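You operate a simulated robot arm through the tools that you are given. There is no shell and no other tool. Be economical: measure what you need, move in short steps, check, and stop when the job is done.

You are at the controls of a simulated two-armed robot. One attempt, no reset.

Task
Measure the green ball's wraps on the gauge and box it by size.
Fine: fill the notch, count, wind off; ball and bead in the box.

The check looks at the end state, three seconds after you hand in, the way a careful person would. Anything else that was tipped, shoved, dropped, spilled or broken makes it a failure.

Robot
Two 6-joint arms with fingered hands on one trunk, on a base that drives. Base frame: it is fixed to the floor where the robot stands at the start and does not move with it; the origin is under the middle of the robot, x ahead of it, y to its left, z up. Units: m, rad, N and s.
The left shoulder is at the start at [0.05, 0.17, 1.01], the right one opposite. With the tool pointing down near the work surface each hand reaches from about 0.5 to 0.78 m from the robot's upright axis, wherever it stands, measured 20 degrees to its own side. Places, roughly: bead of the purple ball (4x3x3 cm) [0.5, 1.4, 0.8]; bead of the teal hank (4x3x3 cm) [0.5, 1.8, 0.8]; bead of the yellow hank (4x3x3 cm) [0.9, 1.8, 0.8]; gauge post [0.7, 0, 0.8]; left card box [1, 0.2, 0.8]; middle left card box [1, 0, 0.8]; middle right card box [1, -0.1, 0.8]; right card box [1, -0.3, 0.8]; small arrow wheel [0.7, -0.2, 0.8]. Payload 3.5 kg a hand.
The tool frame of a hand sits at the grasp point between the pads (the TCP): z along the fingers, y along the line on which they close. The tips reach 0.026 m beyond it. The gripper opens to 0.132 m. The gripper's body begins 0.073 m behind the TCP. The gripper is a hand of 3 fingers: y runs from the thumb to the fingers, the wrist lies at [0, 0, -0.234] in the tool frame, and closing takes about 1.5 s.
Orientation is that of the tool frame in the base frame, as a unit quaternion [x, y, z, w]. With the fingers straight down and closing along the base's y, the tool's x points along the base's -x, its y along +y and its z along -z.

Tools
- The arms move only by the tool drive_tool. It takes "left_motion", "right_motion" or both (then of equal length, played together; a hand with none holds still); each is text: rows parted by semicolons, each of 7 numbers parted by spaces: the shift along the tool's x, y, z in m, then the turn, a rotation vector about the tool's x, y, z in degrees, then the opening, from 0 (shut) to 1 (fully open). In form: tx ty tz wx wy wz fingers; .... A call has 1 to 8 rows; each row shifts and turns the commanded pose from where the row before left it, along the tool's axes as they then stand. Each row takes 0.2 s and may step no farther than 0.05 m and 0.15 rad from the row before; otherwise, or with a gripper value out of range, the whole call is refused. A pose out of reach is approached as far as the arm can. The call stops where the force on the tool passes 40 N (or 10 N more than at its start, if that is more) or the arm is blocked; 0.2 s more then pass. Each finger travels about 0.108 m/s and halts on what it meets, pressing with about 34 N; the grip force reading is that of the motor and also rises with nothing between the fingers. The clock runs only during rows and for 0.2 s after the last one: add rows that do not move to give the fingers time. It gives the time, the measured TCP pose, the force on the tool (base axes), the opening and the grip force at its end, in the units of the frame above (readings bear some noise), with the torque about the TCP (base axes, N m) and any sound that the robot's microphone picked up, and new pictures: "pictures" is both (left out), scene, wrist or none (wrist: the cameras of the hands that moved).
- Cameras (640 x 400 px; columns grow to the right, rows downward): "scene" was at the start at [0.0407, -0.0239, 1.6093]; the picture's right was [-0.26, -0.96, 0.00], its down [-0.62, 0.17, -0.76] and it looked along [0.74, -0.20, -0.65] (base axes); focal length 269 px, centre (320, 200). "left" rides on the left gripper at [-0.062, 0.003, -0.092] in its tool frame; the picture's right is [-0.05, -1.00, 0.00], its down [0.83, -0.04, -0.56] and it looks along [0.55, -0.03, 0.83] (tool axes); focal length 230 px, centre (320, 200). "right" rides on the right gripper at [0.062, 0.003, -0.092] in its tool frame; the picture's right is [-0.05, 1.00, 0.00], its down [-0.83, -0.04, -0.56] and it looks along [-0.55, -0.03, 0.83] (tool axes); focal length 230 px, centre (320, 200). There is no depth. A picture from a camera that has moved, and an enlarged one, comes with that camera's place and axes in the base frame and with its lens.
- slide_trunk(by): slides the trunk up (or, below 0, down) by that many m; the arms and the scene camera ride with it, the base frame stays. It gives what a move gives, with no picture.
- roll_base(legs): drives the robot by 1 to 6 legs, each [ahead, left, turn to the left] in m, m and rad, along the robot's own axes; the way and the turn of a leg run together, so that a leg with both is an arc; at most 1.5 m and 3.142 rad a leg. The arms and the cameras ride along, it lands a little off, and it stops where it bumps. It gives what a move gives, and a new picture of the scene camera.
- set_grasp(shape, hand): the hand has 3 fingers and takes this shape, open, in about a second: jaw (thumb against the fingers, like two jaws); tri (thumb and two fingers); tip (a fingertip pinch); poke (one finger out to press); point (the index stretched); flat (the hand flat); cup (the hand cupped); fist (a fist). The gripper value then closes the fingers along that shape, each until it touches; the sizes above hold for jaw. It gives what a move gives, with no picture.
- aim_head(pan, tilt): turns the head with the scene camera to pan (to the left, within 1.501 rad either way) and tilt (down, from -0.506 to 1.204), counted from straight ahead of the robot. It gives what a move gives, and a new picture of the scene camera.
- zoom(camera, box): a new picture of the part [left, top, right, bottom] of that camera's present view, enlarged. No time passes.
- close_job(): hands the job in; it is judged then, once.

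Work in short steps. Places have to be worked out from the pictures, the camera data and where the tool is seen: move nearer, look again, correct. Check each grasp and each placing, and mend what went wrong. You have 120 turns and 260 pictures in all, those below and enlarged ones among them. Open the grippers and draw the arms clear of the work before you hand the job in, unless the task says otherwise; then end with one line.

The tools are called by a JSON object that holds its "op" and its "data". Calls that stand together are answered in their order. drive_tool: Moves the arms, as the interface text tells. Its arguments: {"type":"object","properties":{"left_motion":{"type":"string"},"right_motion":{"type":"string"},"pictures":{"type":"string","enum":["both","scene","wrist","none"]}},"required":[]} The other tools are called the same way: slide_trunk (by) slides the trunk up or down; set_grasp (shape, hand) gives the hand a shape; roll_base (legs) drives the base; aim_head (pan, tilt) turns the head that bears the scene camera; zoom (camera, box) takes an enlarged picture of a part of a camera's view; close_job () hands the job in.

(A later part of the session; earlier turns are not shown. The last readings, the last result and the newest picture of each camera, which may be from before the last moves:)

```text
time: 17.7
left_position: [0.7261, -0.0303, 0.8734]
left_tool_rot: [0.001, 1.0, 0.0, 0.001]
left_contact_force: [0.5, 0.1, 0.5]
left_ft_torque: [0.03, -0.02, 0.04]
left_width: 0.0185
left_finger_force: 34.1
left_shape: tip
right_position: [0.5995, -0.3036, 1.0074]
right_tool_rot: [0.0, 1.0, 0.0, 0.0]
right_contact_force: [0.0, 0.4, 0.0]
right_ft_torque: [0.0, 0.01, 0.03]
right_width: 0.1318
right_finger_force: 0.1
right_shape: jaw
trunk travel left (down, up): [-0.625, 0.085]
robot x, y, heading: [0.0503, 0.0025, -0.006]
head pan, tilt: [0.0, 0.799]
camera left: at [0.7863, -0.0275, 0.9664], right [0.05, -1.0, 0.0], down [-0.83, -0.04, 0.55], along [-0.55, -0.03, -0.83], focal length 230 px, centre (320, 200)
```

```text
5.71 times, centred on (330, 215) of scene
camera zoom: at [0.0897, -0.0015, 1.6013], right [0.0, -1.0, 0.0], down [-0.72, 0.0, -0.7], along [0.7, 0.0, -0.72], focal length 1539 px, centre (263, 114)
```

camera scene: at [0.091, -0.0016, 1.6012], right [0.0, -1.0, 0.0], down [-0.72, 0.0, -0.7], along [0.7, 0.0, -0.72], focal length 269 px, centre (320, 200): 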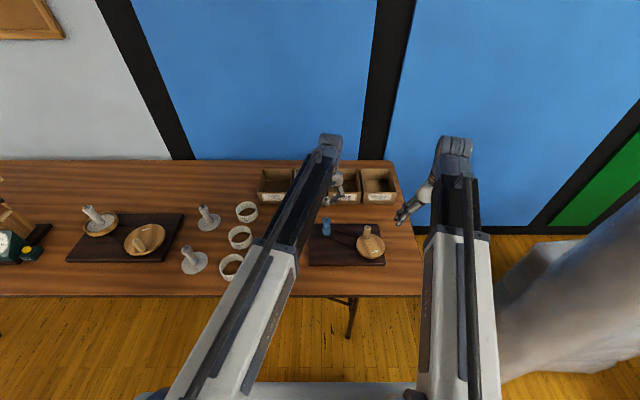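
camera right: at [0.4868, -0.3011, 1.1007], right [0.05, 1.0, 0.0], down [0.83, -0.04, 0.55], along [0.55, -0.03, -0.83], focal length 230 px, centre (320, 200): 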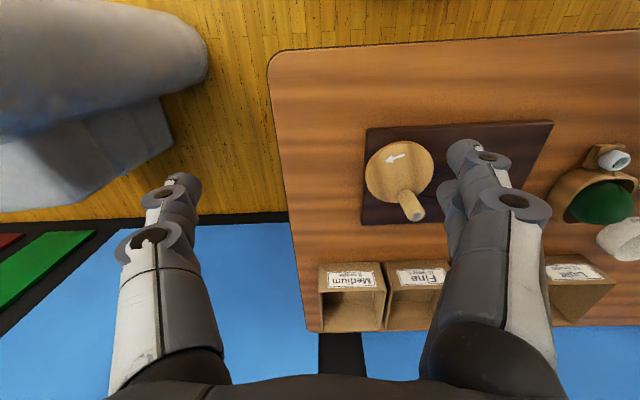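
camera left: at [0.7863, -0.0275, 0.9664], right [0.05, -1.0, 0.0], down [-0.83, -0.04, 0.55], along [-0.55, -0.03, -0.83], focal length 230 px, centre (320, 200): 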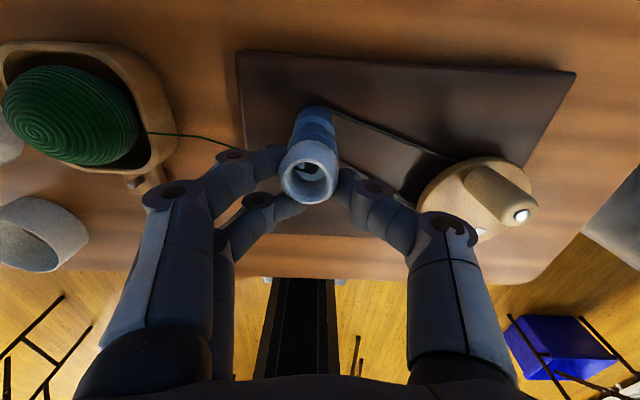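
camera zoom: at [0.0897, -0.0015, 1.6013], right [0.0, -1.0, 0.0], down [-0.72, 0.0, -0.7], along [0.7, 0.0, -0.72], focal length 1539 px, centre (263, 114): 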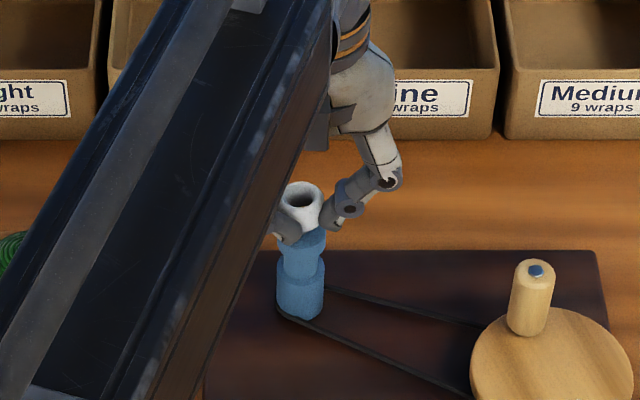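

The pin is entering the bead hole. Lower a further ~1.2 cm in small steps until it seats.

{"op": "drive_tool", "data": {"left_motion": "0 0 0.005 0 0 0 0.1;0 0 0.004 0 0 0 0.1;0 0 0.004 0 0 0 0.1", "pictures": "wrist"}}

{"op": "zoom", "data": {"camera": "left", "box": [250, 100, 370, 220]}}

{"op": "zoom", "data": {"camera": "scene", "box": [290, 180, 370, 250]}}

```text
time: 18.5
left_position: [0.725, -0.0302, 0.8617]
left_tool_rot: [0.0, 1.0, 0.0, 0.003]
left_contact_force: [-1.0, 0.1, 14.4]
left_ft_torque: [0.23, -0.02, 0.01]
left_width: 0.0186
left_finger_force: 34.4
left_shape: tip
right_position: [0.5977, -0.3039, 1.0086]
right_tool_rot: [0.0, 1.0, 0.0, 0.0]
right_contact_force: [-0.2, -0.7, 0.3]
right_ft_torque: [0.05, -0.01, -0.01]
right_width: 0.1321
right_finger_force: 0.0
right_shape: jaw
trunk travel left (down, up): [-0.625, 0.085]
robot x, y, heading: [0.0532, 0.0012, -0.001]
head pan, tilt: [0.0, 0.799]
camera left: at [0.7864, -0.0275, 0.9555], right [0.05, -1.0, 0.0], down [-0.83, -0.04, 0.55], along [-0.55, -0.03, -0.83], focal length 230 px, centre (320, 200)
```

left: 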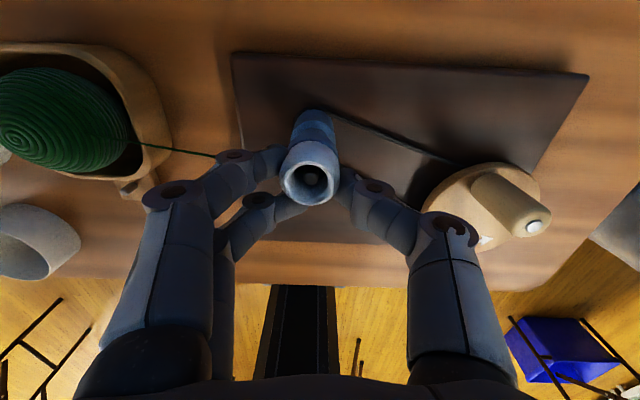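

```text
3.33 times, centred on (310, 160) of left
camera zoom: at [0.7864, -0.0275, 0.9555], right [0.05, -1.0, 0.0], down [-0.83, -0.04, 0.55], along [-0.55, -0.03, -0.83], focal length 767 px, centre (353, 333)
```

zoom: 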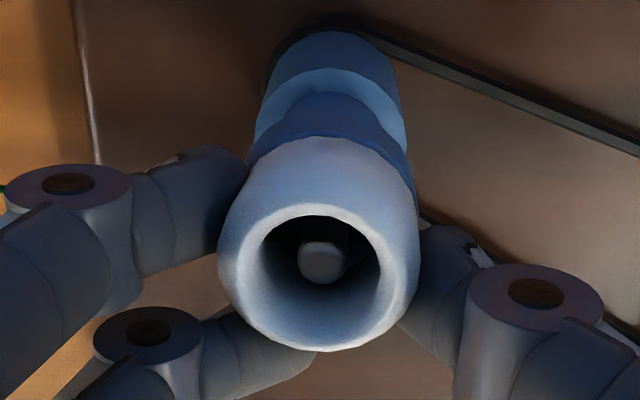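

```text
5.71 times, centred on (330, 215) of scene
camera zoom: at [0.0882, -0.0014, 1.6017], right [0.0, -1.0, 0.0], down [-0.72, 0.0, -0.7], along [0.7, 0.0, -0.72], focal length 1539 px, centre (263, 114)
```

zoom: 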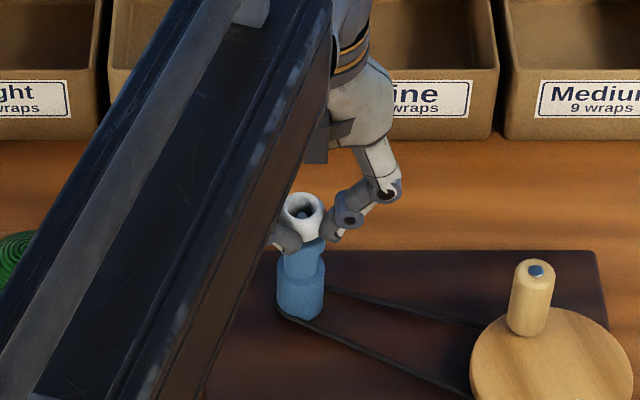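

Bead is seated on the pin (14 N contact). Open the fingers and lift straight up.

{"op": "drive_tool", "data": {"left_motion": "0 0 -0.001 0 0 0 0.3;0 0 0 0 0 0 0.5;0 0 0 0 0 0 0.5;0 0 -0.02 0 0 0 0.5;0 0 -0.03 0 0 0 0.5;0 0 -0.04 0 0 0 0.5", "pictures": "wrist"}}

{"op": "zoom", "data": {"camera": "scene", "box": [290, 180, 370, 250]}}

```text
time: 19.9
left_position: [0.725, -0.0308, 0.9519]
left_tool_rot: [0.001, 1.0, 0.0, 0.001]
left_contact_force: [0.4, 0.2, -0.2]
left_ft_torque: [-0.01, -0.01, -0.03]
left_width: 0.0654
left_finger_force: 0.1
left_shape: tip
right_position: [0.5986, -0.3035, 1.0076]
right_tool_rot: [0.0, 1.0, 0.0, 0.0]
right_contact_force: [0.0, 0.7, 0.5]
right_ft_torque: [0.0, 0.0, 0.0]
right_width: 0.1319
right_finger_force: 0.0
right_shape: jaw
trunk travel left (down, up): [-0.625, 0.085]
robot x, y, heading: [0.0544, -0.0035, -0.005]
head pan, tilt: [0.0, 0.799]
camera left: at [0.7871, -0.0279, 1.0447], right [0.05, -1.0, 0.0], down [-0.83, -0.04, 0.55], along [-0.55, -0.03, -0.83], focal length 230 px, centre (320, 200)
```

left: 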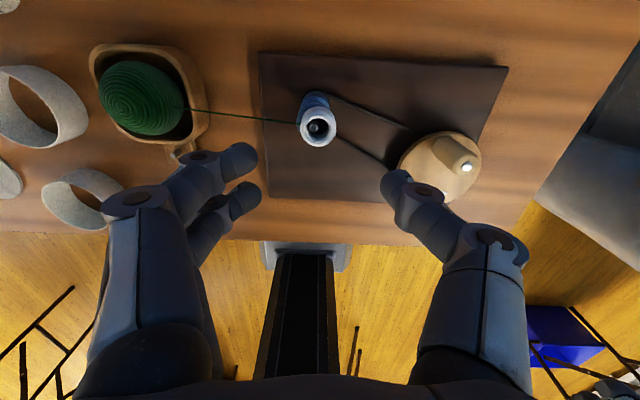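

```text
5.71 times, centred on (330, 215) of scene
camera zoom: at [0.0895, -0.0015, 1.6013], right [0.0, -1.0, 0.0], down [-0.72, 0.0, -0.7], along [0.7, 0.0, -0.72], focal length 1539 px, centre (263, 114)
```

zoom: 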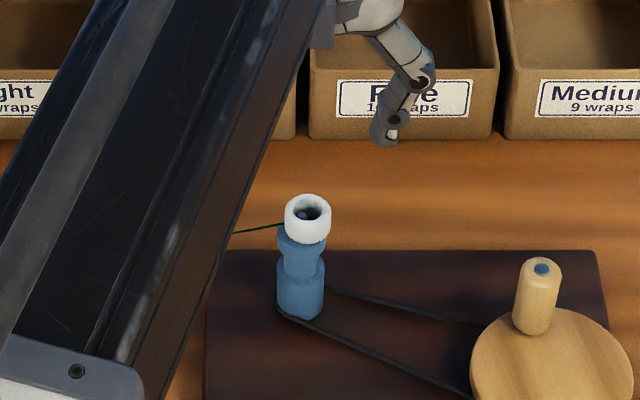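

Bead sits well and the yarn runs to the post. Handle top ≈ (0.697,-0.177,0.838), wheel centre ≈ (0.656,-0.186); arrow means counter-clockwise from above. Left moves aside, right comes above the handle to verify.

{"op": "set_grasp", "data": {"hand": "right", "shape": "tip"}}

{"op": "drive_tool", "data": {"left_motion": "0 0.025 -0.006 0 0 0 0.5;0 0.025 -0.006 0 0 0 0.5;0 0.025 -0.006 0 0 0 0.5;0 0.025 -0.006 0 0 0 0.5;0 0.025 -0.006 0 0 0 0.5", "right_motion": "-0.0196 0.0253 0.0216 0 0 0 0.6;-0.0196 0.0253 0.0216 0 0 0 0.6;-0.0196 0.0253 0.0216 0 0 0 0.6;-0.0196 0.0253 0.0216 0 0 0 0.6;-0.0196 0.0253 0.0216 0 0 0 0.6", "pictures": "both"}}

```text
time: 20.8
left_position: [0.7259, -0.0309, 0.9507]
left_tool_rot: [0.0, 1.0, -0.001, 0.001]
left_contact_force: [0.6, 0.3, -1.2]
left_ft_torque: [-0.01, 0.0, 0.0]
left_width: 0.0654
left_finger_force: 0.1
left_shape: tip
right_position: [0.5996, -0.3037, 1.0072]
right_tool_rot: [0.0, 1.0, 0.0, 0.0]
right_contact_force: [0.0, 0.1, -0.3]
right_ft_torque: [0.01, -0.01, -0.04]
right_width: 0.1321
right_finger_force: 0.0
right_shape: tip
trunk travel left (down, up): [-0.625, 0.085]
robot x, y, heading: [0.0502, 0.0016, 0.0]
head pan, tilt: [0.0, 0.799]
```

```text
time: 22.0
left_position: [0.7251, 0.0944, 0.9818]
left_tool_rot: [0.001, 1.0, 0.0, 0.001]
left_contact_force: [0.5, -0.9, -0.6]
left_ft_torque: [0.02, 0.02, 0.02]
left_width: 0.0653
left_finger_force: 0.0
left_shape: tip
right_position: [0.6964, -0.1768, 0.8995]
right_tool_rot: [0.0, 1.0, 0.001, 0.0]
right_contact_force: [0.5, 0.7, 0.1]
right_ft_torque: [0.02, 0.0, 0.01]
right_width: 0.0797
right_finger_force: 0.1
right_shape: tip
trunk travel left (down, up): [-0.625, 0.085]
robot x, y, heading: [0.048, -0.0002, -0.0]
head pan, tilt: [0.0, 0.799]
camera scene: at [0.0899, -0.0012, 1.6013], right [0.0, -1.0, 0.0], down [-0.72, 0.0, -0.7], along [0.7, 0.0, -0.72], focal length 269 px, centre (320, 200)
camera right: at [0.6349, -0.1742, 0.9921], right [0.05, 1.0, 0.0], down [0.83, -0.04, 0.56], along [0.55, -0.03, -0.83], focal length 230 px, centre (320, 200)
camera left: at [0.7866, 0.0972, 1.0748], right [0.05, -1.0, 0.0], down [-0.83, -0.04, 0.55], along [-0.55, -0.03, -0.83], focal length 230 px, centre (320, 200)
```

scene: 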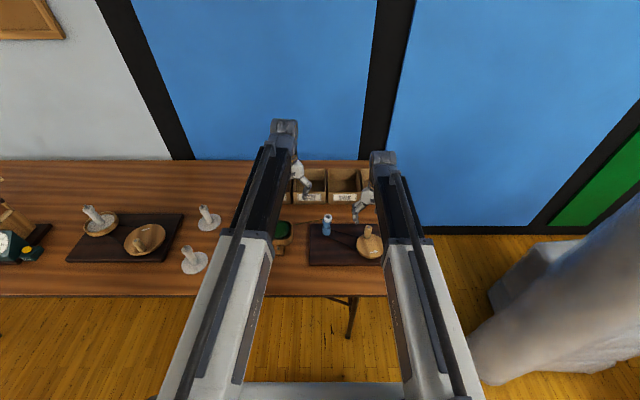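
right: 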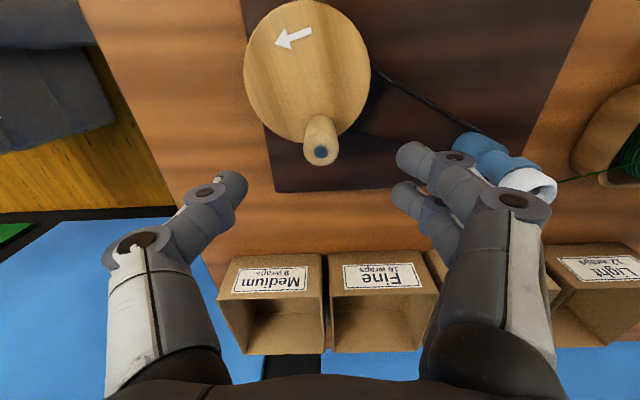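
left: 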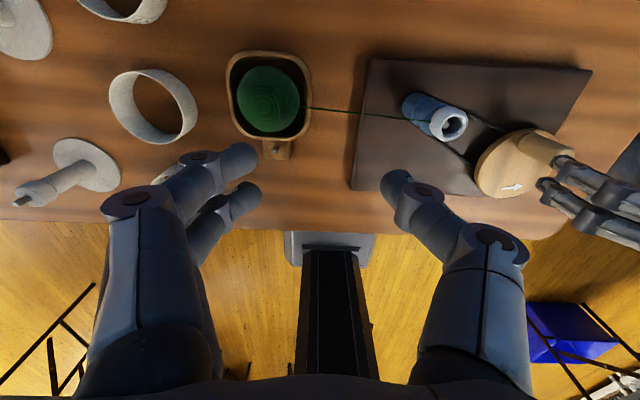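

Handle confirmed at (0.697,-0.178), wheel centre ≈ (0.6535,-0.186), radius ≈ 0.044. I descend around the handle and close.

{"op": "drive_tool", "data": {"right_motion": "0 -0.001 0.025 0 0 0 0.5;0 0 0.025 0 0 0 0.5;0 0 0.02 0 0 0 0.5;0 0 0 0 0 0 0.25;0 0 0 0 0 0 0.15;0 0 0 0 0 0 0.1;0 0 0 0 0 0 0.1", "pictures": "wrist"}}

{"op": "zoom", "data": {"camera": "left", "box": [390, 70, 510, 170]}}

```text
time: 23.6
left_position: [0.7247, 0.0935, 0.9817]
left_tool_rot: [0.0, 1.0, 0.0, 0.001]
left_contact_force: [-0.1, -0.9, 0.7]
left_ft_torque: [0.0, 0.0, 0.02]
left_width: 0.0655
left_finger_force: 0.0
left_shape: tip
right_position: [0.697, -0.1788, 0.8292]
right_tool_rot: [0.0, 1.0, -0.001, -0.001]
right_contact_force: [-0.6, 0.6, -4.6]
right_ft_torque: [0.02, -0.04, -0.03]
right_width: 0.0153
right_finger_force: 34.2
right_shape: tip
trunk travel left (down, up): [-0.625, 0.085]
robot x, y, heading: [0.0518, -0.0035, -0.0]
head pan, tilt: [0.0, 0.799]
camera right: at [0.6345, -0.1754, 0.922], right [0.05, 1.0, 0.0], down [0.83, -0.04, 0.55], along [0.55, -0.03, -0.83], focal length 230 px, centre (320, 200)
```

right: 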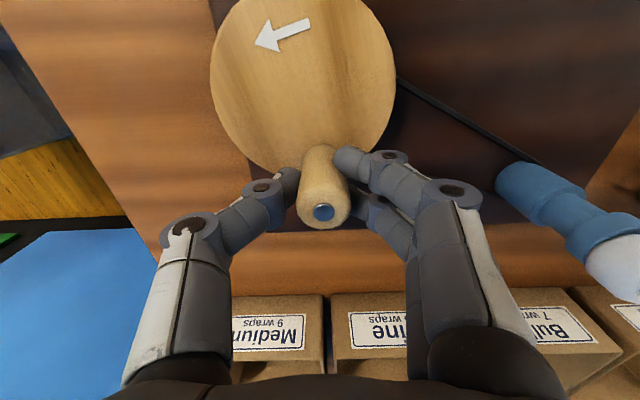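

```text
4.00 times, centred on (450, 120) of left
camera zoom: at [0.7867, 0.0967, 1.0746], right [0.05, -1.0, 0.0], down [-0.83, -0.04, 0.55], along [-0.55, -0.03, -0.83], focal length 920 px, centre (-200, 520)
```

zoom: 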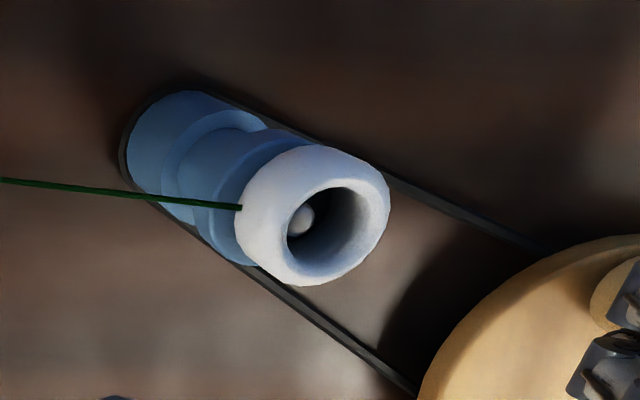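

Good grip on the handle. I test a 60° counter-clockwise turn.

{"op": "drive_tool", "data": {"right_motion": "0.0057 0.0144 0 0 0 0 0.1;0.0102 0.0116 0 0 0 0 0.1;0.0136 0.0074 0 0 0 0 0.1", "pictures": "wrist"}}

{"op": "zoom", "data": {"camera": "left", "box": [390, 70, 510, 170]}}

```text
time: 24.4
left_position: [0.7244, 0.0911, 0.9821]
left_tool_rot: [0.001, 1.0, -0.001, 0.002]
left_contact_force: [0.2, 0.1, -0.3]
left_ft_torque: [0.02, 0.0, 0.01]
left_width: 0.0655
left_finger_force: 0.1
left_shape: tip
right_position: [0.6664, -0.1482, 0.8291]
right_tool_rot: [0.001, 1.0, -0.002, 0.0]
right_contact_force: [-2.1, -15.0, -2.9]
right_ft_torque: [-0.34, 0.08, -0.02]
right_width: 0.0155
right_finger_force: 34.4
right_shape: tip
trunk travel left (down, up): [-0.625, 0.085]
robot x, y, heading: [0.0483, -0.0005, -0.004]
head pan, tilt: [0.0, 0.799]
camera right: at [0.605, -0.1446, 0.922], right [0.05, 1.0, 0.0], down [0.83, -0.04, 0.56], along [0.55, -0.03, -0.83], focal length 230 px, centre (320, 200)
```

right: 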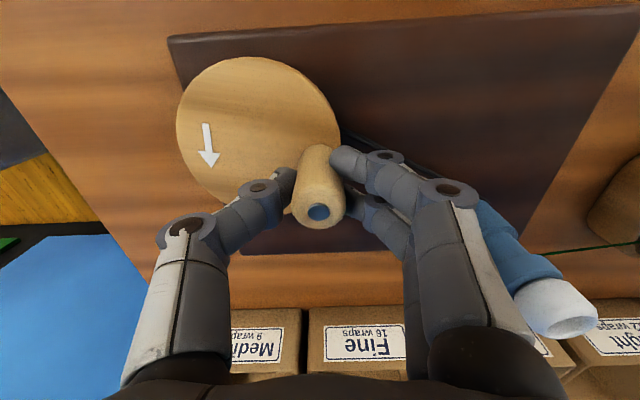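

```text
4.00 times, centred on (450, 120) of left
camera zoom: at [0.7865, 0.0953, 1.0749], right [0.05, -1.0, 0.0], down [-0.83, -0.04, 0.55], along [-0.55, -0.03, -0.83], focal length 920 px, centre (-200, 520)
```

zoom: 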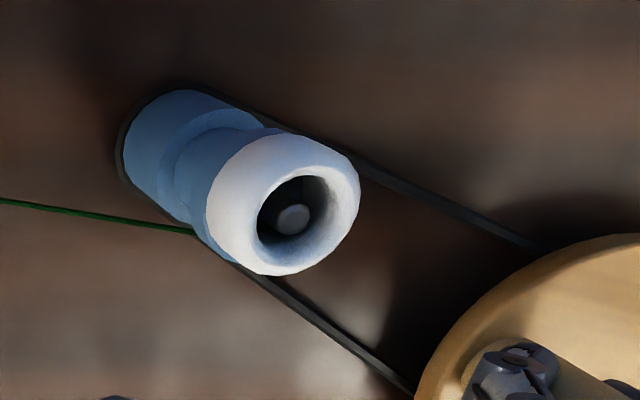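

The wheel turns. From the readings the true centre is ≈ (0.659,-0.186), radius 0.0385. I continue with the corrected circle to 160°.

{"op": "drive_tool", "data": {"right_motion": "0.0152 -0.0027 0 0 0 0 0.1;0.0126 -0.0046 0 0 0 0 0.1;0.0102 -0.0086 0 0 0 0 0.1;0.0067 -0.0116 0 0 0 0 0.1", "pictures": "wrist"}}

{"op": "zoom", "data": {"camera": "left", "box": [390, 70, 510, 170]}}

```text
time: 25.4
left_position: [0.7256, 0.0945, 0.9817]
left_tool_rot: [-0.001, 1.0, 0.0, 0.0]
left_contact_force: [-0.1, -0.1, 0.2]
left_ft_torque: [-0.01, -0.03, 0.01]
left_width: 0.0654
left_finger_force: 0.1
left_shape: tip
right_position: [0.6238, -0.1723, 0.8287]
right_tool_rot: [0.0, 1.0, 0.0, 0.001]
right_contact_force: [9.5, -2.9, 1.1]
right_ft_torque: [-0.12, -0.19, -0.02]
right_width: 0.0155
right_finger_force: 34.7
right_shape: tip
trunk travel left (down, up): [-0.625, 0.085]
robot x, y, heading: [0.0519, 0.0007, -0.001]
head pan, tilt: [0.0, 0.799]
camera right: at [0.5614, -0.1694, 0.9217], right [0.05, 1.0, 0.0], down [0.83, -0.04, 0.56], along [0.56, -0.03, -0.83], focal length 230 px, centre (320, 200)
```

right: 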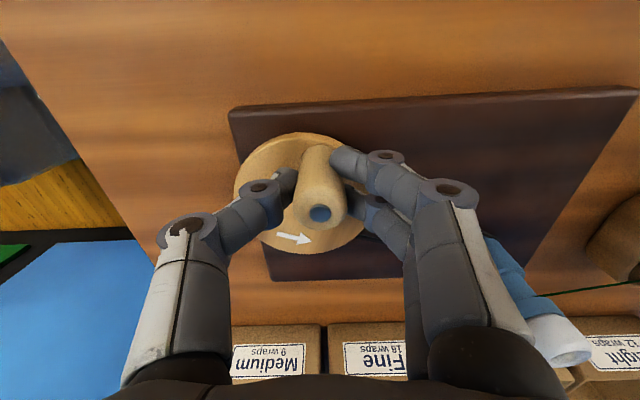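

```text
4.00 times, centred on (450, 120) of left
camera zoom: at [0.7872, 0.0968, 1.0745], right [0.05, -1.0, 0.0], down [-0.83, -0.04, 0.55], along [-0.55, -0.03, -0.83], focal length 920 px, centre (-200, 520)
```

zoom: 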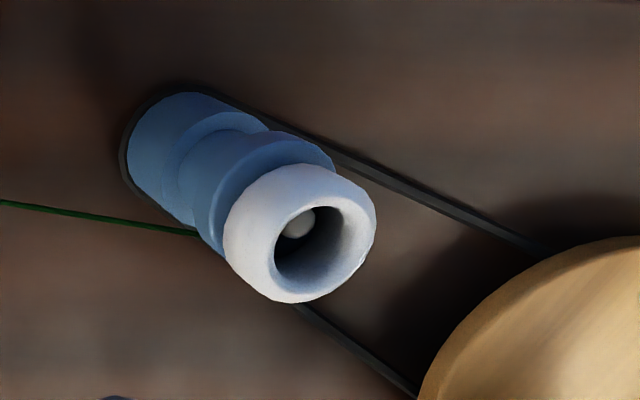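

Fit of the three points confirms centre (0.6595,-0.1857), r 0.038. Continue 180° to θ=340°.

{"op": "drive_tool", "data": {"right_motion": "0.0013 -0.0146 0 0 0 0 0.1;-0.0035 -0.0144 0 0 0 0 0.1;-0.0088 -0.012 0 0 0 0 0.1;-0.0127 -0.0077 0 0 0 0 0.1;-0.0147 -0.0022 0 0 0 0 0.1;-0.0144 0.0035 0 0 0 0 0.1;-0.012 0.0088 0 0 0 0 0.1;-0.0077 0.0127 0 0 0 0 0.1", "pictures": "wrist"}}

{"op": "zoom", "data": {"camera": "left", "box": [390, 70, 510, 170]}}

```text
time: 27.2
left_position: [0.7262, 0.093, 0.9807]
left_tool_rot: [0.0, 1.0, 0.0, 0.001]
left_contact_force: [0.4, 0.7, -0.9]
left_ft_torque: [-0.01, -0.03, -0.02]
left_width: 0.0654
left_finger_force: 0.1
left_shape: tip
right_position: [0.6959, -0.1975, 0.8295]
right_tool_rot: [0.001, 1.0, 0.0, 0.0]
right_contact_force: [3.7, -0.7, -5.3]
right_ft_torque: [-0.05, -0.08, -0.02]
right_width: 0.0153
right_finger_force: 33.8
right_shape: tip
trunk travel left (down, up): [-0.625, 0.085]
robot x, y, heading: [0.0527, 0.0016, 0.003]
head pan, tilt: [0.0, 0.799]
camera right: at [0.6335, -0.1947, 0.9221], right [0.05, 1.0, 0.0], down [0.83, -0.04, 0.55], along [0.55, -0.03, -0.83], focal length 230 px, centre (320, 200)
```

right: 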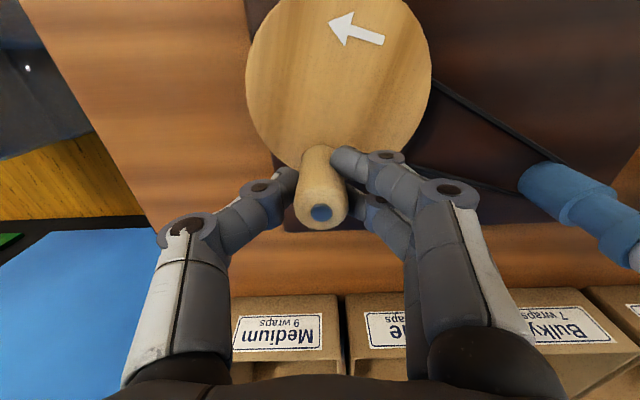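

```text
4.00 times, centred on (450, 120) of left
camera zoom: at [0.7871, 0.0968, 1.0743], right [0.05, -1.0, 0.0], down [-0.83, -0.04, 0.55], along [-0.55, -0.03, -0.83], focal length 920 px, centre (-200, 520)
```

zoom: 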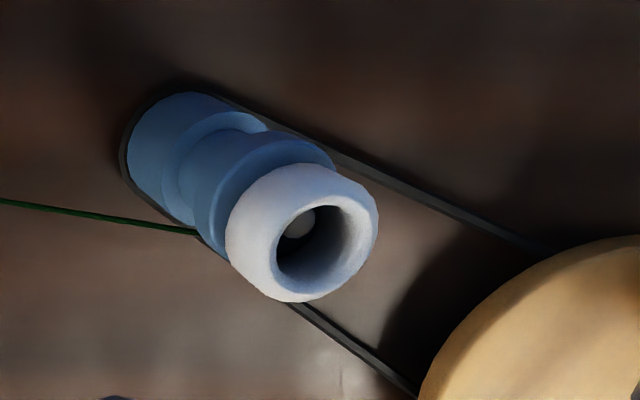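

Let me see the notch from the scene camera.

{"op": "zoom", "data": {"camera": "scene", "box": [300, 195, 360, 245]}}

{"op": "zoom", "data": {"camera": "right", "box": [500, 130, 640, 270]}}

```text
8.00 times, centred on (330, 220) of scene
camera zoom: at [0.0906, -0.0015, 1.6012], right [0.0, -1.0, 0.0], down [-0.72, 0.0, -0.7], along [0.7, 0.0, -0.72], focal length 2154 px, centre (240, 40)
```

zoom: 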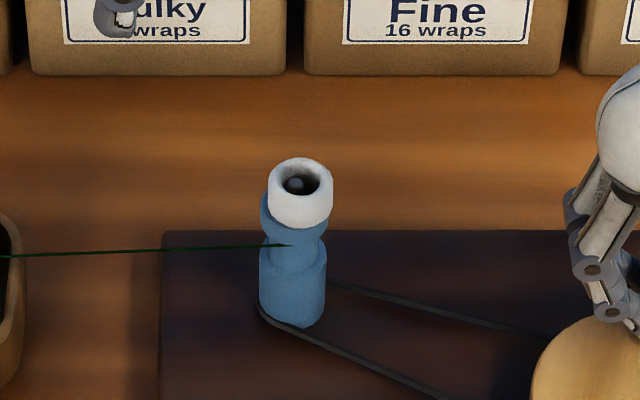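

```text
2.86 times, centred on (570, 200) of right
camera zoom: at [0.6335, -0.1947, 0.9221], right [0.05, 1.0, 0.0], down [0.83, -0.04, 0.55], along [0.55, -0.03, -0.83], focal length 657 px, centre (-394, 200)
```

zoom: 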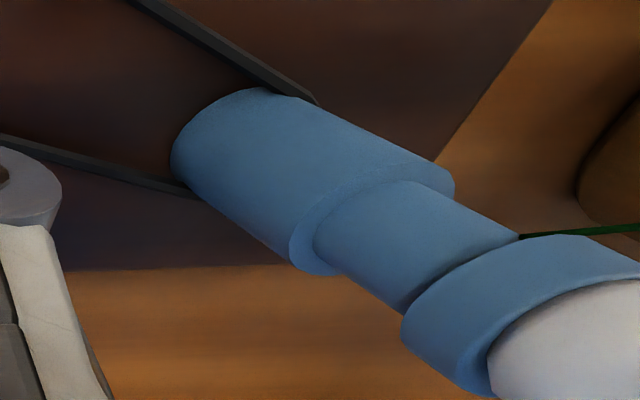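

The notch has the yarn just catching. Continue with another half turn (340°→160°).

{"op": "drive_tool", "data": {"right_motion": "-0.0022 0.0147 0 0 0 0 0.1;0.0035 0.0144 0 0 0 0 0.1;0.0088 0.012 0 0 0 0 0.1;0.0127 0.0077 0 0 0 0 0.1;0.0147 0.0022 0 0 0 0 0.1;0.0144 -0.0035 0 0 0 0 0.1;0.012 -0.0088 0 0 0 0 0.1;0.0077 -0.0127 0 0 0 0 0.1", "pictures": "none"}}

{"op": "zoom", "data": {"camera": "scene", "box": [310, 205, 350, 240]}}

{"op": "zoom", "data": {"camera": "right", "box": [480, 230, 600, 370]}}

```text
time: 29.0
left_position: [0.7251, 0.0927, 0.9816]
left_tool_rot: [0.001, 1.0, 0.001, 0.0]
left_contact_force: [0.1, 0.2, 0.0]
left_ft_torque: [0.0, 0.02, 0.01]
left_width: 0.0656
left_finger_force: 0.1
left_shape: tip
right_position: [0.623, -0.1726, 0.83]
right_tool_rot: [0.0, 1.0, 0.0, -0.001]
right_contact_force: [0.1, 0.2, -8.9]
right_ft_torque: [-0.01, -0.03, 0.0]
right_width: 0.0151
right_finger_force: 34.0
right_shape: tip
trunk travel left (down, up): [-0.625, 0.085]
robot x, y, heading: [0.0479, 0.0016, 0.001]
head pan, tilt: [0.0, 0.799]
```

```text
11.43 times, centred on (330, 222) of scene
camera zoom: at [0.0905, -0.0018, 1.6012], right [0.0, -1.0, 0.0], down [-0.72, 0.0, -0.7], along [0.7, 0.0, -0.72], focal length 3078 px, centre (206, -57)
```

zoom: 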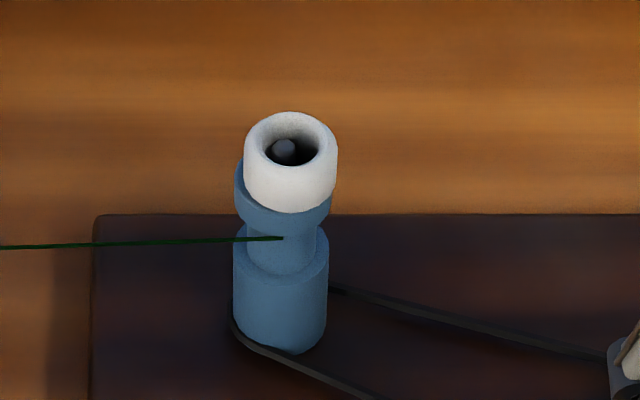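

```text
2.86 times, centred on (540, 300) of right
camera zoom: at [0.5621, -0.1694, 0.9224], right [0.05, 1.0, 0.0], down [0.83, -0.04, 0.55], along [0.55, -0.03, -0.83], focal length 657 px, centre (-309, -86)
```

zoom: 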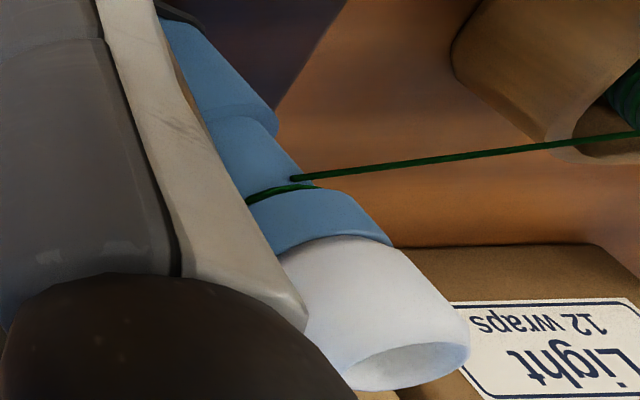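

One wrap is now in the notch under the flange. Continue the next half (160°→340°), where the right camera sees the notch clearly.

{"op": "drive_tool", "data": {"right_motion": "0.0022 -0.0147 0 0 0 0 0.1;-0.0035 -0.0144 0 0 0 0 0.1;-0.0088 -0.012 0 0 0 0 0.1;-0.0127 -0.0077 0 0 0 0 0.1;-0.0147 -0.0022 0 0 0 0 0.1;-0.0144 0.0035 0 0 0 0 0.1;-0.012 0.0088 0 0 0 0 0.1;-0.0077 0.0127 0 0 0 0 0.1", "pictures": "none"}}

{"op": "zoom", "data": {"camera": "scene", "box": [310, 205, 350, 240]}}

{"op": "zoom", "data": {"camera": "right", "box": [530, 130, 640, 240]}}

```text
time: 30.8
left_position: [0.725, 0.0944, 0.9817]
left_tool_rot: [0.0, 1.0, 0.0, 0.001]
left_contact_force: [-0.2, -0.7, -0.1]
left_ft_torque: [0.01, 0.01, -0.05]
left_width: 0.0654
left_finger_force: 0.1
left_shape: tip
right_position: [0.6954, -0.1958, 0.8286]
right_tool_rot: [-0.001, 1.0, 0.0, 0.0]
right_contact_force: [3.3, -0.2, -4.4]
right_ft_torque: [0.02, -0.05, 0.0]
right_width: 0.0148
right_finger_force: 34.5
right_shape: tip
trunk travel left (down, up): [-0.625, 0.085]
robot x, y, heading: [0.0542, -0.0012, -0.0]
head pan, tilt: [0.0, 0.799]
```

```text
11.43 times, centred on (330, 222) of scene
camera zoom: at [0.0904, -0.0014, 1.6013], right [0.0, -1.0, 0.0], down [-0.72, 0.0, -0.7], along [0.7, 0.0, -0.72], focal length 3078 px, centre (206, -57)
```

zoom: 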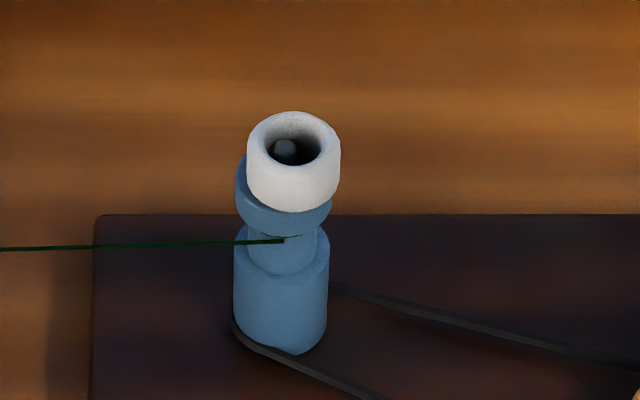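

```text
3.64 times, centred on (585, 185) of right
camera zoom: at [0.6337, -0.1942, 0.9222], right [0.05, 1.0, 0.0], down [0.83, -0.04, 0.55], along [0.55, -0.03, -0.83], focal length 837 px, centre (-644, 254)
```

zoom: 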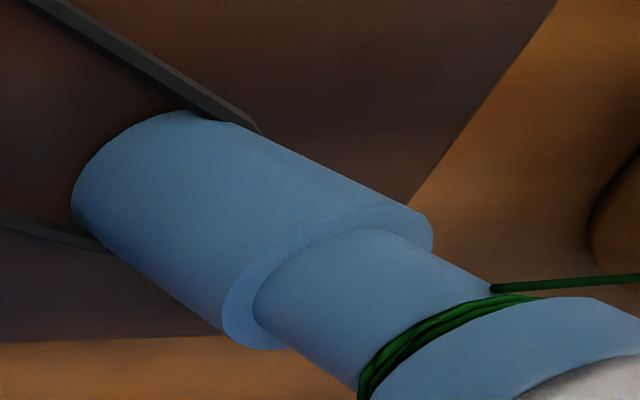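

Roughly two strands now. I use 45° steps to do a full turn per call.

{"op": "drive_tool", "data": {"right_motion": "0.0013 0.0291 0 0 0 0 0.1;0.0214 0.0197 0 0 0 0 0.1;0.0291 -0.0013 0 0 0 0 0.1;0.0197 -0.0214 0 0 0 0 0.1;-0.0013 -0.0291 0 0 0 0 0.1;-0.0214 -0.0197 0 0 0 0 0.1;-0.0291 0.0013 0 0 0 0 0.1;-0.0197 0.0214 0 0 0 0 0.1", "pictures": "wrist"}}

{"op": "zoom", "data": {"camera": "right", "box": [530, 130, 640, 240]}}

{"op": "zoom", "data": {"camera": "scene", "box": [310, 205, 350, 240]}}

```text
time: 32.6
left_position: [0.7247, 0.0947, 0.9806]
left_tool_rot: [-0.001, 1.0, 0.0, 0.0]
left_contact_force: [-0.3, 0.1, 0.1]
left_ft_torque: [-0.03, -0.01, 0.02]
left_width: 0.0651
left_finger_force: 0.2
left_shape: tip
right_position: [0.696, -0.1967, 0.829]
right_tool_rot: [-0.001, 1.0, 0.001, 0.0]
right_contact_force: [4.2, -0.4, -3.5]
right_ft_torque: [-0.05, -0.05, 0.03]
right_width: 0.0145
right_finger_force: 34.0
right_shape: tip
trunk travel left (down, up): [-0.625, 0.085]
robot x, y, heading: [0.052, 0.0036, 0.002]
head pan, tilt: [0.0, 0.799]
camera right: at [0.6336, -0.1934, 0.9222], right [0.05, 1.0, 0.0], down [0.83, -0.04, 0.56], along [0.55, -0.03, -0.83], focal length 230 px, centre (320, 200)
```

right: 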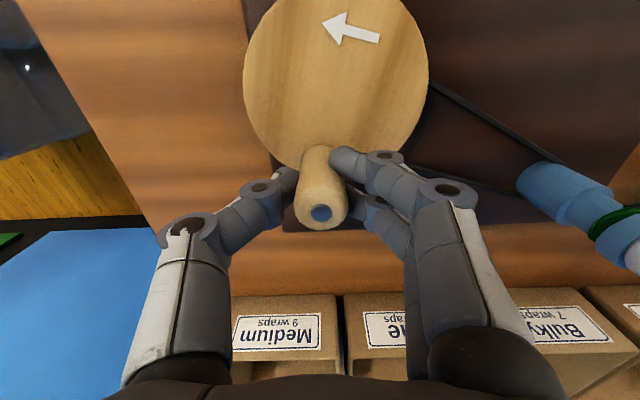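

```text
3.64 times, centred on (585, 185) of right
camera zoom: at [0.6336, -0.1934, 0.9222], right [0.05, 1.0, 0.0], down [0.83, -0.04, 0.56], along [0.55, -0.03, -0.83], focal length 837 px, centre (-644, 254)
```

zoom: 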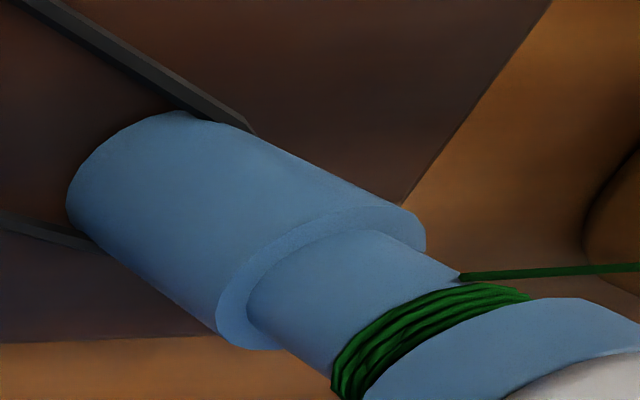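

```text
11.43 times, centred on (330, 222) of scene
camera zoom: at [0.0905, -0.001, 1.6012], right [0.0, -1.0, 0.0], down [-0.72, 0.0, -0.7], along [0.7, 0.0, -0.72], focal length 3078 px, centre (206, -57)
```

zoom: 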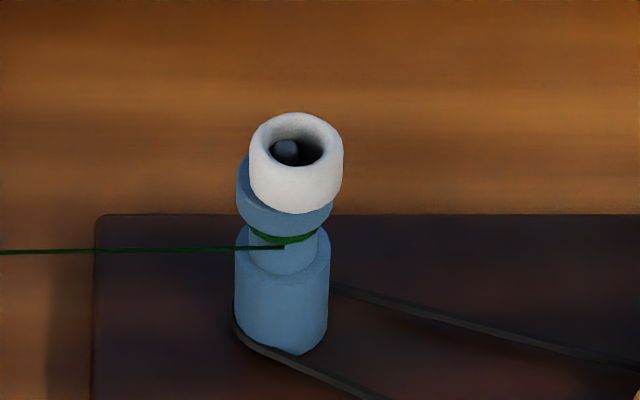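

About 4 wraps; +2 per crank turn. Continue a full turn.

{"op": "drive_tool", "data": {"right_motion": "0.0013 0.0291 0 0 0 0 0.1;0.0214 0.0197 0 0 0 0 0.1;0.0291 -0.0013 0 0 0 0 0.1;0.0197 -0.0214 0 0 0 0 0.1;-0.0013 -0.0291 0 0 0 0 0.1;-0.0214 -0.0197 0 0 0 0 0.1;-0.0291 0.0013 0 0 0 0 0.1;-0.0197 0.0214 0 0 0 0 0.1", "pictures": "none"}}

{"op": "zoom", "data": {"camera": "right", "box": [530, 130, 640, 240]}}

```text
time: 34.4
left_position: [0.7252, 0.0938, 0.9811]
left_tool_rot: [0.001, 1.0, 0.0, 0.0]
left_contact_force: [-0.8, 0.1, -0.9]
left_ft_torque: [-0.03, -0.01, -0.01]
left_width: 0.0654
left_finger_force: 0.0
left_shape: tip
right_position: [0.6952, -0.1956, 0.83]
right_tool_rot: [-0.001, 1.0, 0.001, 0.0]
right_contact_force: [2.7, 0.3, -0.6]
right_ft_torque: [-0.02, -0.04, 0.02]
right_width: 0.0146
right_finger_force: 33.6
right_shape: tip
trunk travel left (down, up): [-0.625, 0.085]
robot x, y, heading: [0.0496, 0.0012, 0.0]
head pan, tilt: [0.0, 0.799]
```

```text
3.64 times, centred on (585, 185) of right
camera zoom: at [0.6334, -0.1934, 0.9222], right [0.05, 1.0, 0.0], down [0.83, -0.04, 0.56], along [0.55, -0.03, -0.83], focal length 837 px, centre (-644, 254)
```

zoom: 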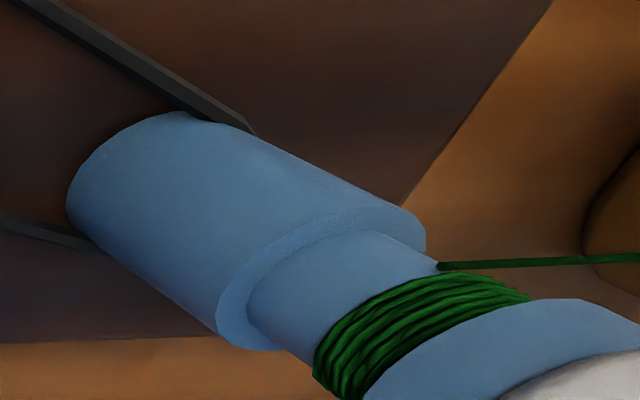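

About 6 wraps. Continue another full turn.

{"op": "drive_tool", "data": {"right_motion": "0.0013 0.0291 0 0 0 0 0.1;0.0214 0.0197 0 0 0 0 0.1;0.0291 -0.0013 0 0 0 0 0.1;0.0197 -0.0214 0 0 0 0 0.1;-0.0013 -0.0291 0 0 0 0 0.1;-0.0214 -0.0197 0 0 0 0 0.1;-0.0291 0.0013 0 0 0 0 0.1;-0.0197 0.0214 0 0 0 0 0.1", "pictures": "none"}}

{"op": "zoom", "data": {"camera": "right", "box": [560, 160, 640, 240]}}

{"op": "zoom", "data": {"camera": "scene", "box": [310, 205, 350, 240]}}

```text
time: 36.2
left_position: [0.7258, 0.0954, 0.9822]
left_tool_rot: [0.0, 1.0, 0.0, 0.0]
left_contact_force: [0.2, 0.2, -0.9]
left_ft_torque: [0.02, -0.01, 0.02]
left_width: 0.0654
left_finger_force: 0.0
left_shape: tip
right_position: [0.6949, -0.1967, 0.8306]
right_tool_rot: [0.0, 1.0, 0.001, 0.0]
right_contact_force: [0.9, 0.5, -3.2]
right_ft_torque: [0.02, -0.03, 0.0]
right_width: 0.0144
right_finger_force: 33.5
right_shape: tip
trunk travel left (down, up): [-0.625, 0.085]
robot x, y, heading: [0.0473, -0.0001, 0.003]
head pan, tilt: [0.0, 0.799]
```

```text
5.00 times, centred on (600, 200) of right
camera zoom: at [0.6332, -0.1945, 0.9224], right [0.05, 1.0, 0.0], down [0.83, -0.04, 0.55], along [0.55, -0.03, -0.83], focal length 1150 px, centre (-1080, 200)
```

zoom: 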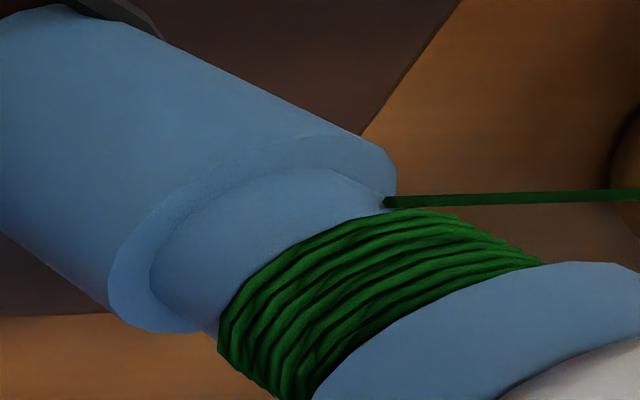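

```text
11.43 times, centred on (330, 222) of scene
camera zoom: at [0.09, -0.0009, 1.6013], right [0.0, -1.0, 0.0], down [-0.72, 0.0, -0.7], along [0.7, 0.0, -0.72], focal length 3078 px, centre (206, -57)
```

zoom: 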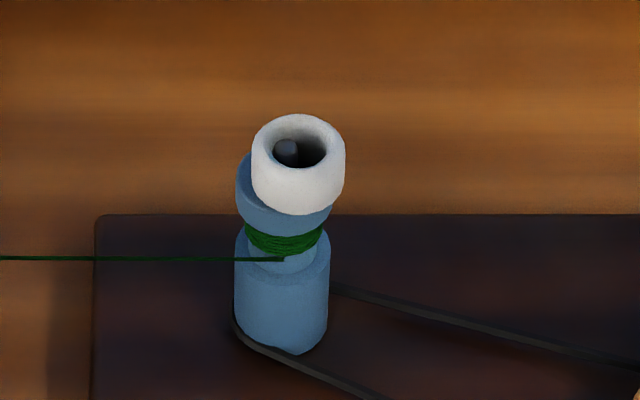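

Count strands carefully with a bigger zoom.

{"op": "zoom", "data": {"camera": "right", "box": [590, 180, 634, 240]}}

{"op": "zoom", "data": {"camera": "scene", "box": [322, 216, 334, 226]}}

```text
6.67 times, centred on (612, 210) of right
camera zoom: at [0.6332, -0.1945, 0.9224], right [0.05, 1.0, 0.0], down [0.83, -0.04, 0.55], along [0.55, -0.03, -0.83], focal length 1534 px, centre (-1627, 133)
```

zoom: 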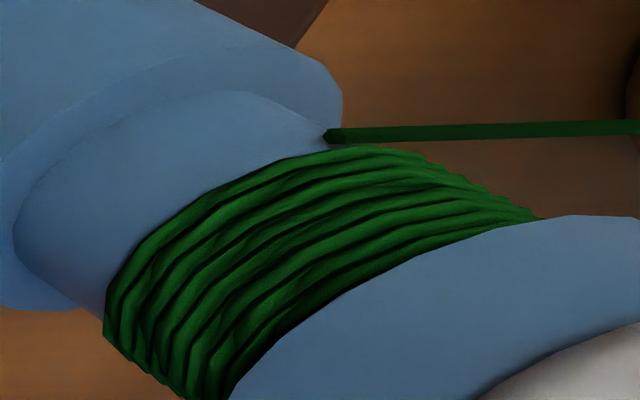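

```text
16.00 times, centred on (328, 221) of scene
camera zoom: at [0.09, -0.0009, 1.6013], right [0.0, -1.0, 0.0], down [-0.72, 0.0, -0.7], along [0.7, 0.0, -0.72], focal length 4309 px, centre (192, -136)
```

zoom: 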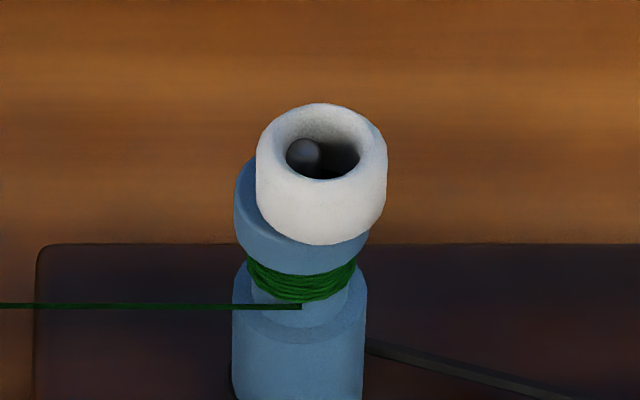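

About 8 wraps, notch roughly two-thirds full. Another full turn.

{"op": "drive_tool", "data": {"right_motion": "0.0013 0.0291 0 0 0 0 0.1;0.0214 0.0197 0 0 0 0 0.1;0.0291 -0.0013 0 0 0 0 0.1;0.0197 -0.0214 0 0 0 0 0.1;-0.0013 -0.0291 0 0 0 0 0.1;-0.0214 -0.0197 0 0 0 0 0.1;-0.0291 0.0013 0 0 0 0 0.1;-0.0197 0.0214 0 0 0 0 0.1", "pictures": "none"}}

{"op": "zoom", "data": {"camera": "right", "box": [570, 170, 640, 240]}}

{"op": "zoom", "data": {"camera": "scene", "box": [320, 215, 340, 235]}}

```text
time: 38.0
left_position: [0.7258, 0.0954, 0.9826]
left_tool_rot: [0.0, 1.0, -0.001, 0.001]
left_contact_force: [-0.8, -0.1, 0.7]
left_ft_torque: [0.0, 0.0, 0.01]
left_width: 0.0654
left_finger_force: 0.1
left_shape: tip
right_position: [0.696, -0.1967, 0.8301]
right_tool_rot: [-0.001, 1.0, 0.001, 0.0]
right_contact_force: [0.2, 0.0, -0.6]
right_ft_torque: [-0.01, 0.0, -0.03]
right_width: 0.0146
right_finger_force: 34.2
right_shape: tip
trunk travel left (down, up): [-0.625, 0.085]
robot x, y, heading: [0.0502, -0.0018, 0.003]
head pan, tilt: [0.0, 0.799]
```

```text
5.71 times, centred on (605, 205) of right
camera zoom: at [0.6333, -0.1932, 0.9222], right [0.05, 1.0, 0.0], down [0.83, -0.04, 0.55], along [0.55, -0.03, -0.83], focal length 1315 px, centre (-1309, 171)
```

zoom: 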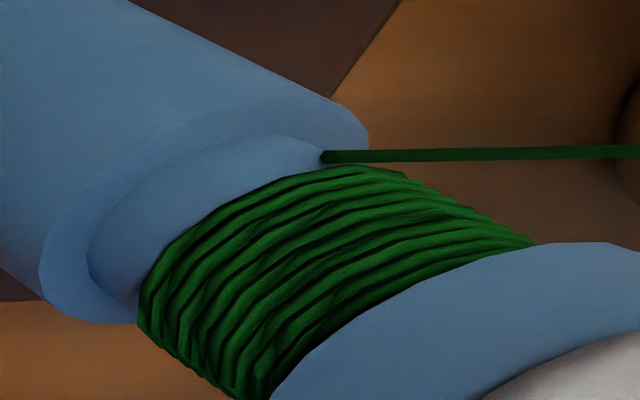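

```text
16.00 times, centred on (330, 225) of scene
camera zoom: at [0.0897, -0.0008, 1.6013], right [0.0, -1.0, 0.0], down [-0.72, 0.0, -0.7], along [0.7, 0.0, -0.72], focal length 4309 px, centre (160, -200)
```

zoom: 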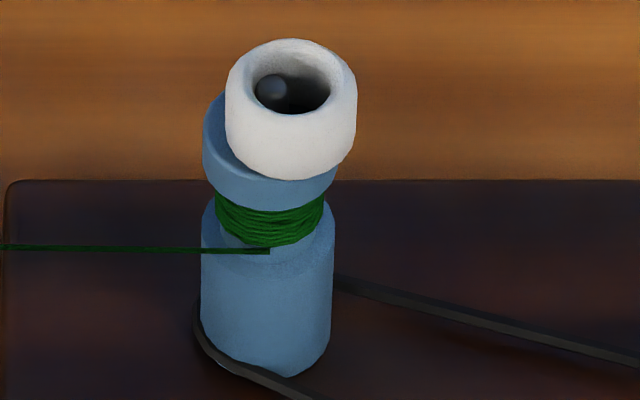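

About 10 wraps with room for ~2 more. One more full turn.

{"op": "drive_tool", "data": {"right_motion": "0.0013 0.0291 0 0 0 0 0.1;0.0214 0.0197 0 0 0 0 0.1;0.0291 -0.0013 0 0 0 0 0.1;0.0197 -0.0214 0 0 0 0 0.1;-0.0013 -0.0291 0 0 0 0 0.1;-0.0214 -0.0197 0 0 0 0 0.1;-0.0291 0.0013 0 0 0 0 0.1;-0.0197 0.0214 0 0 0 0 0.1", "pictures": "none"}}

{"op": "zoom", "data": {"camera": "right", "box": [570, 170, 640, 240]}}

{"op": "zoom", "data": {"camera": "scene", "box": [320, 215, 340, 235]}}

```text
time: 39.8
left_position: [0.7252, 0.0953, 0.9816]
left_tool_rot: [0.0, 1.0, -0.001, 0.001]
left_contact_force: [0.0, -0.3, -1.1]
left_ft_torque: [0.0, 0.0, 0.0]
left_width: 0.0654
left_finger_force: 0.0
left_shape: tip
right_position: [0.6964, -0.1963, 0.8298]
right_tool_rot: [-0.002, 1.0, 0.001, -0.001]
right_contact_force: [-5.4, 1.6, -2.6]
right_ft_torque: [0.02, 0.08, 0.01]
right_width: 0.0144
right_finger_force: 34.1
right_shape: tip
trunk travel left (down, up): [-0.625, 0.085]
robot x, y, heading: [0.0502, 0.001, 0.001]
head pan, tilt: [0.0, 0.799]
```

```text
5.71 times, centred on (605, 205) of right
camera zoom: at [0.6335, -0.1937, 0.9225], right [0.05, 1.0, 0.0], down [0.83, -0.04, 0.55], along [0.55, -0.03, -0.83], focal length 1315 px, centre (-1309, 171)
```

zoom: 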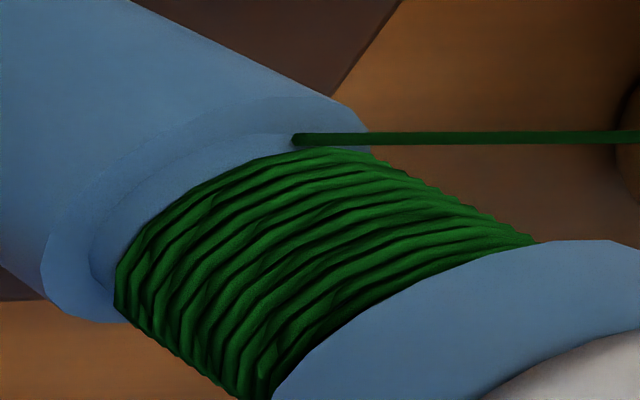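

```text
16.00 times, centred on (330, 225) of scene
camera zoom: at [0.0893, -0.0009, 1.6013], right [0.0, -1.0, 0.0], down [-0.72, 0.0, -0.7], along [0.7, 0.0, -0.72], focal length 4309 px, centre (160, -200)
```

zoom: 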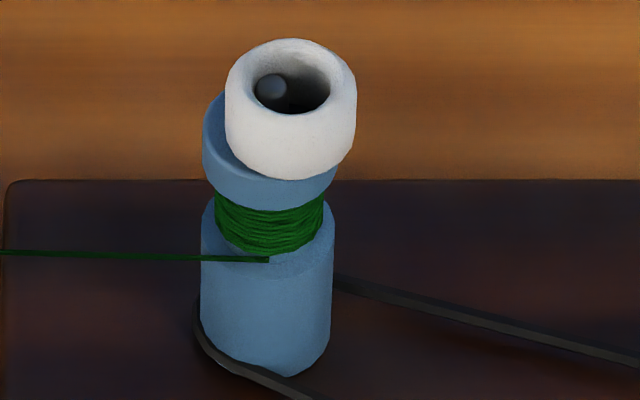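

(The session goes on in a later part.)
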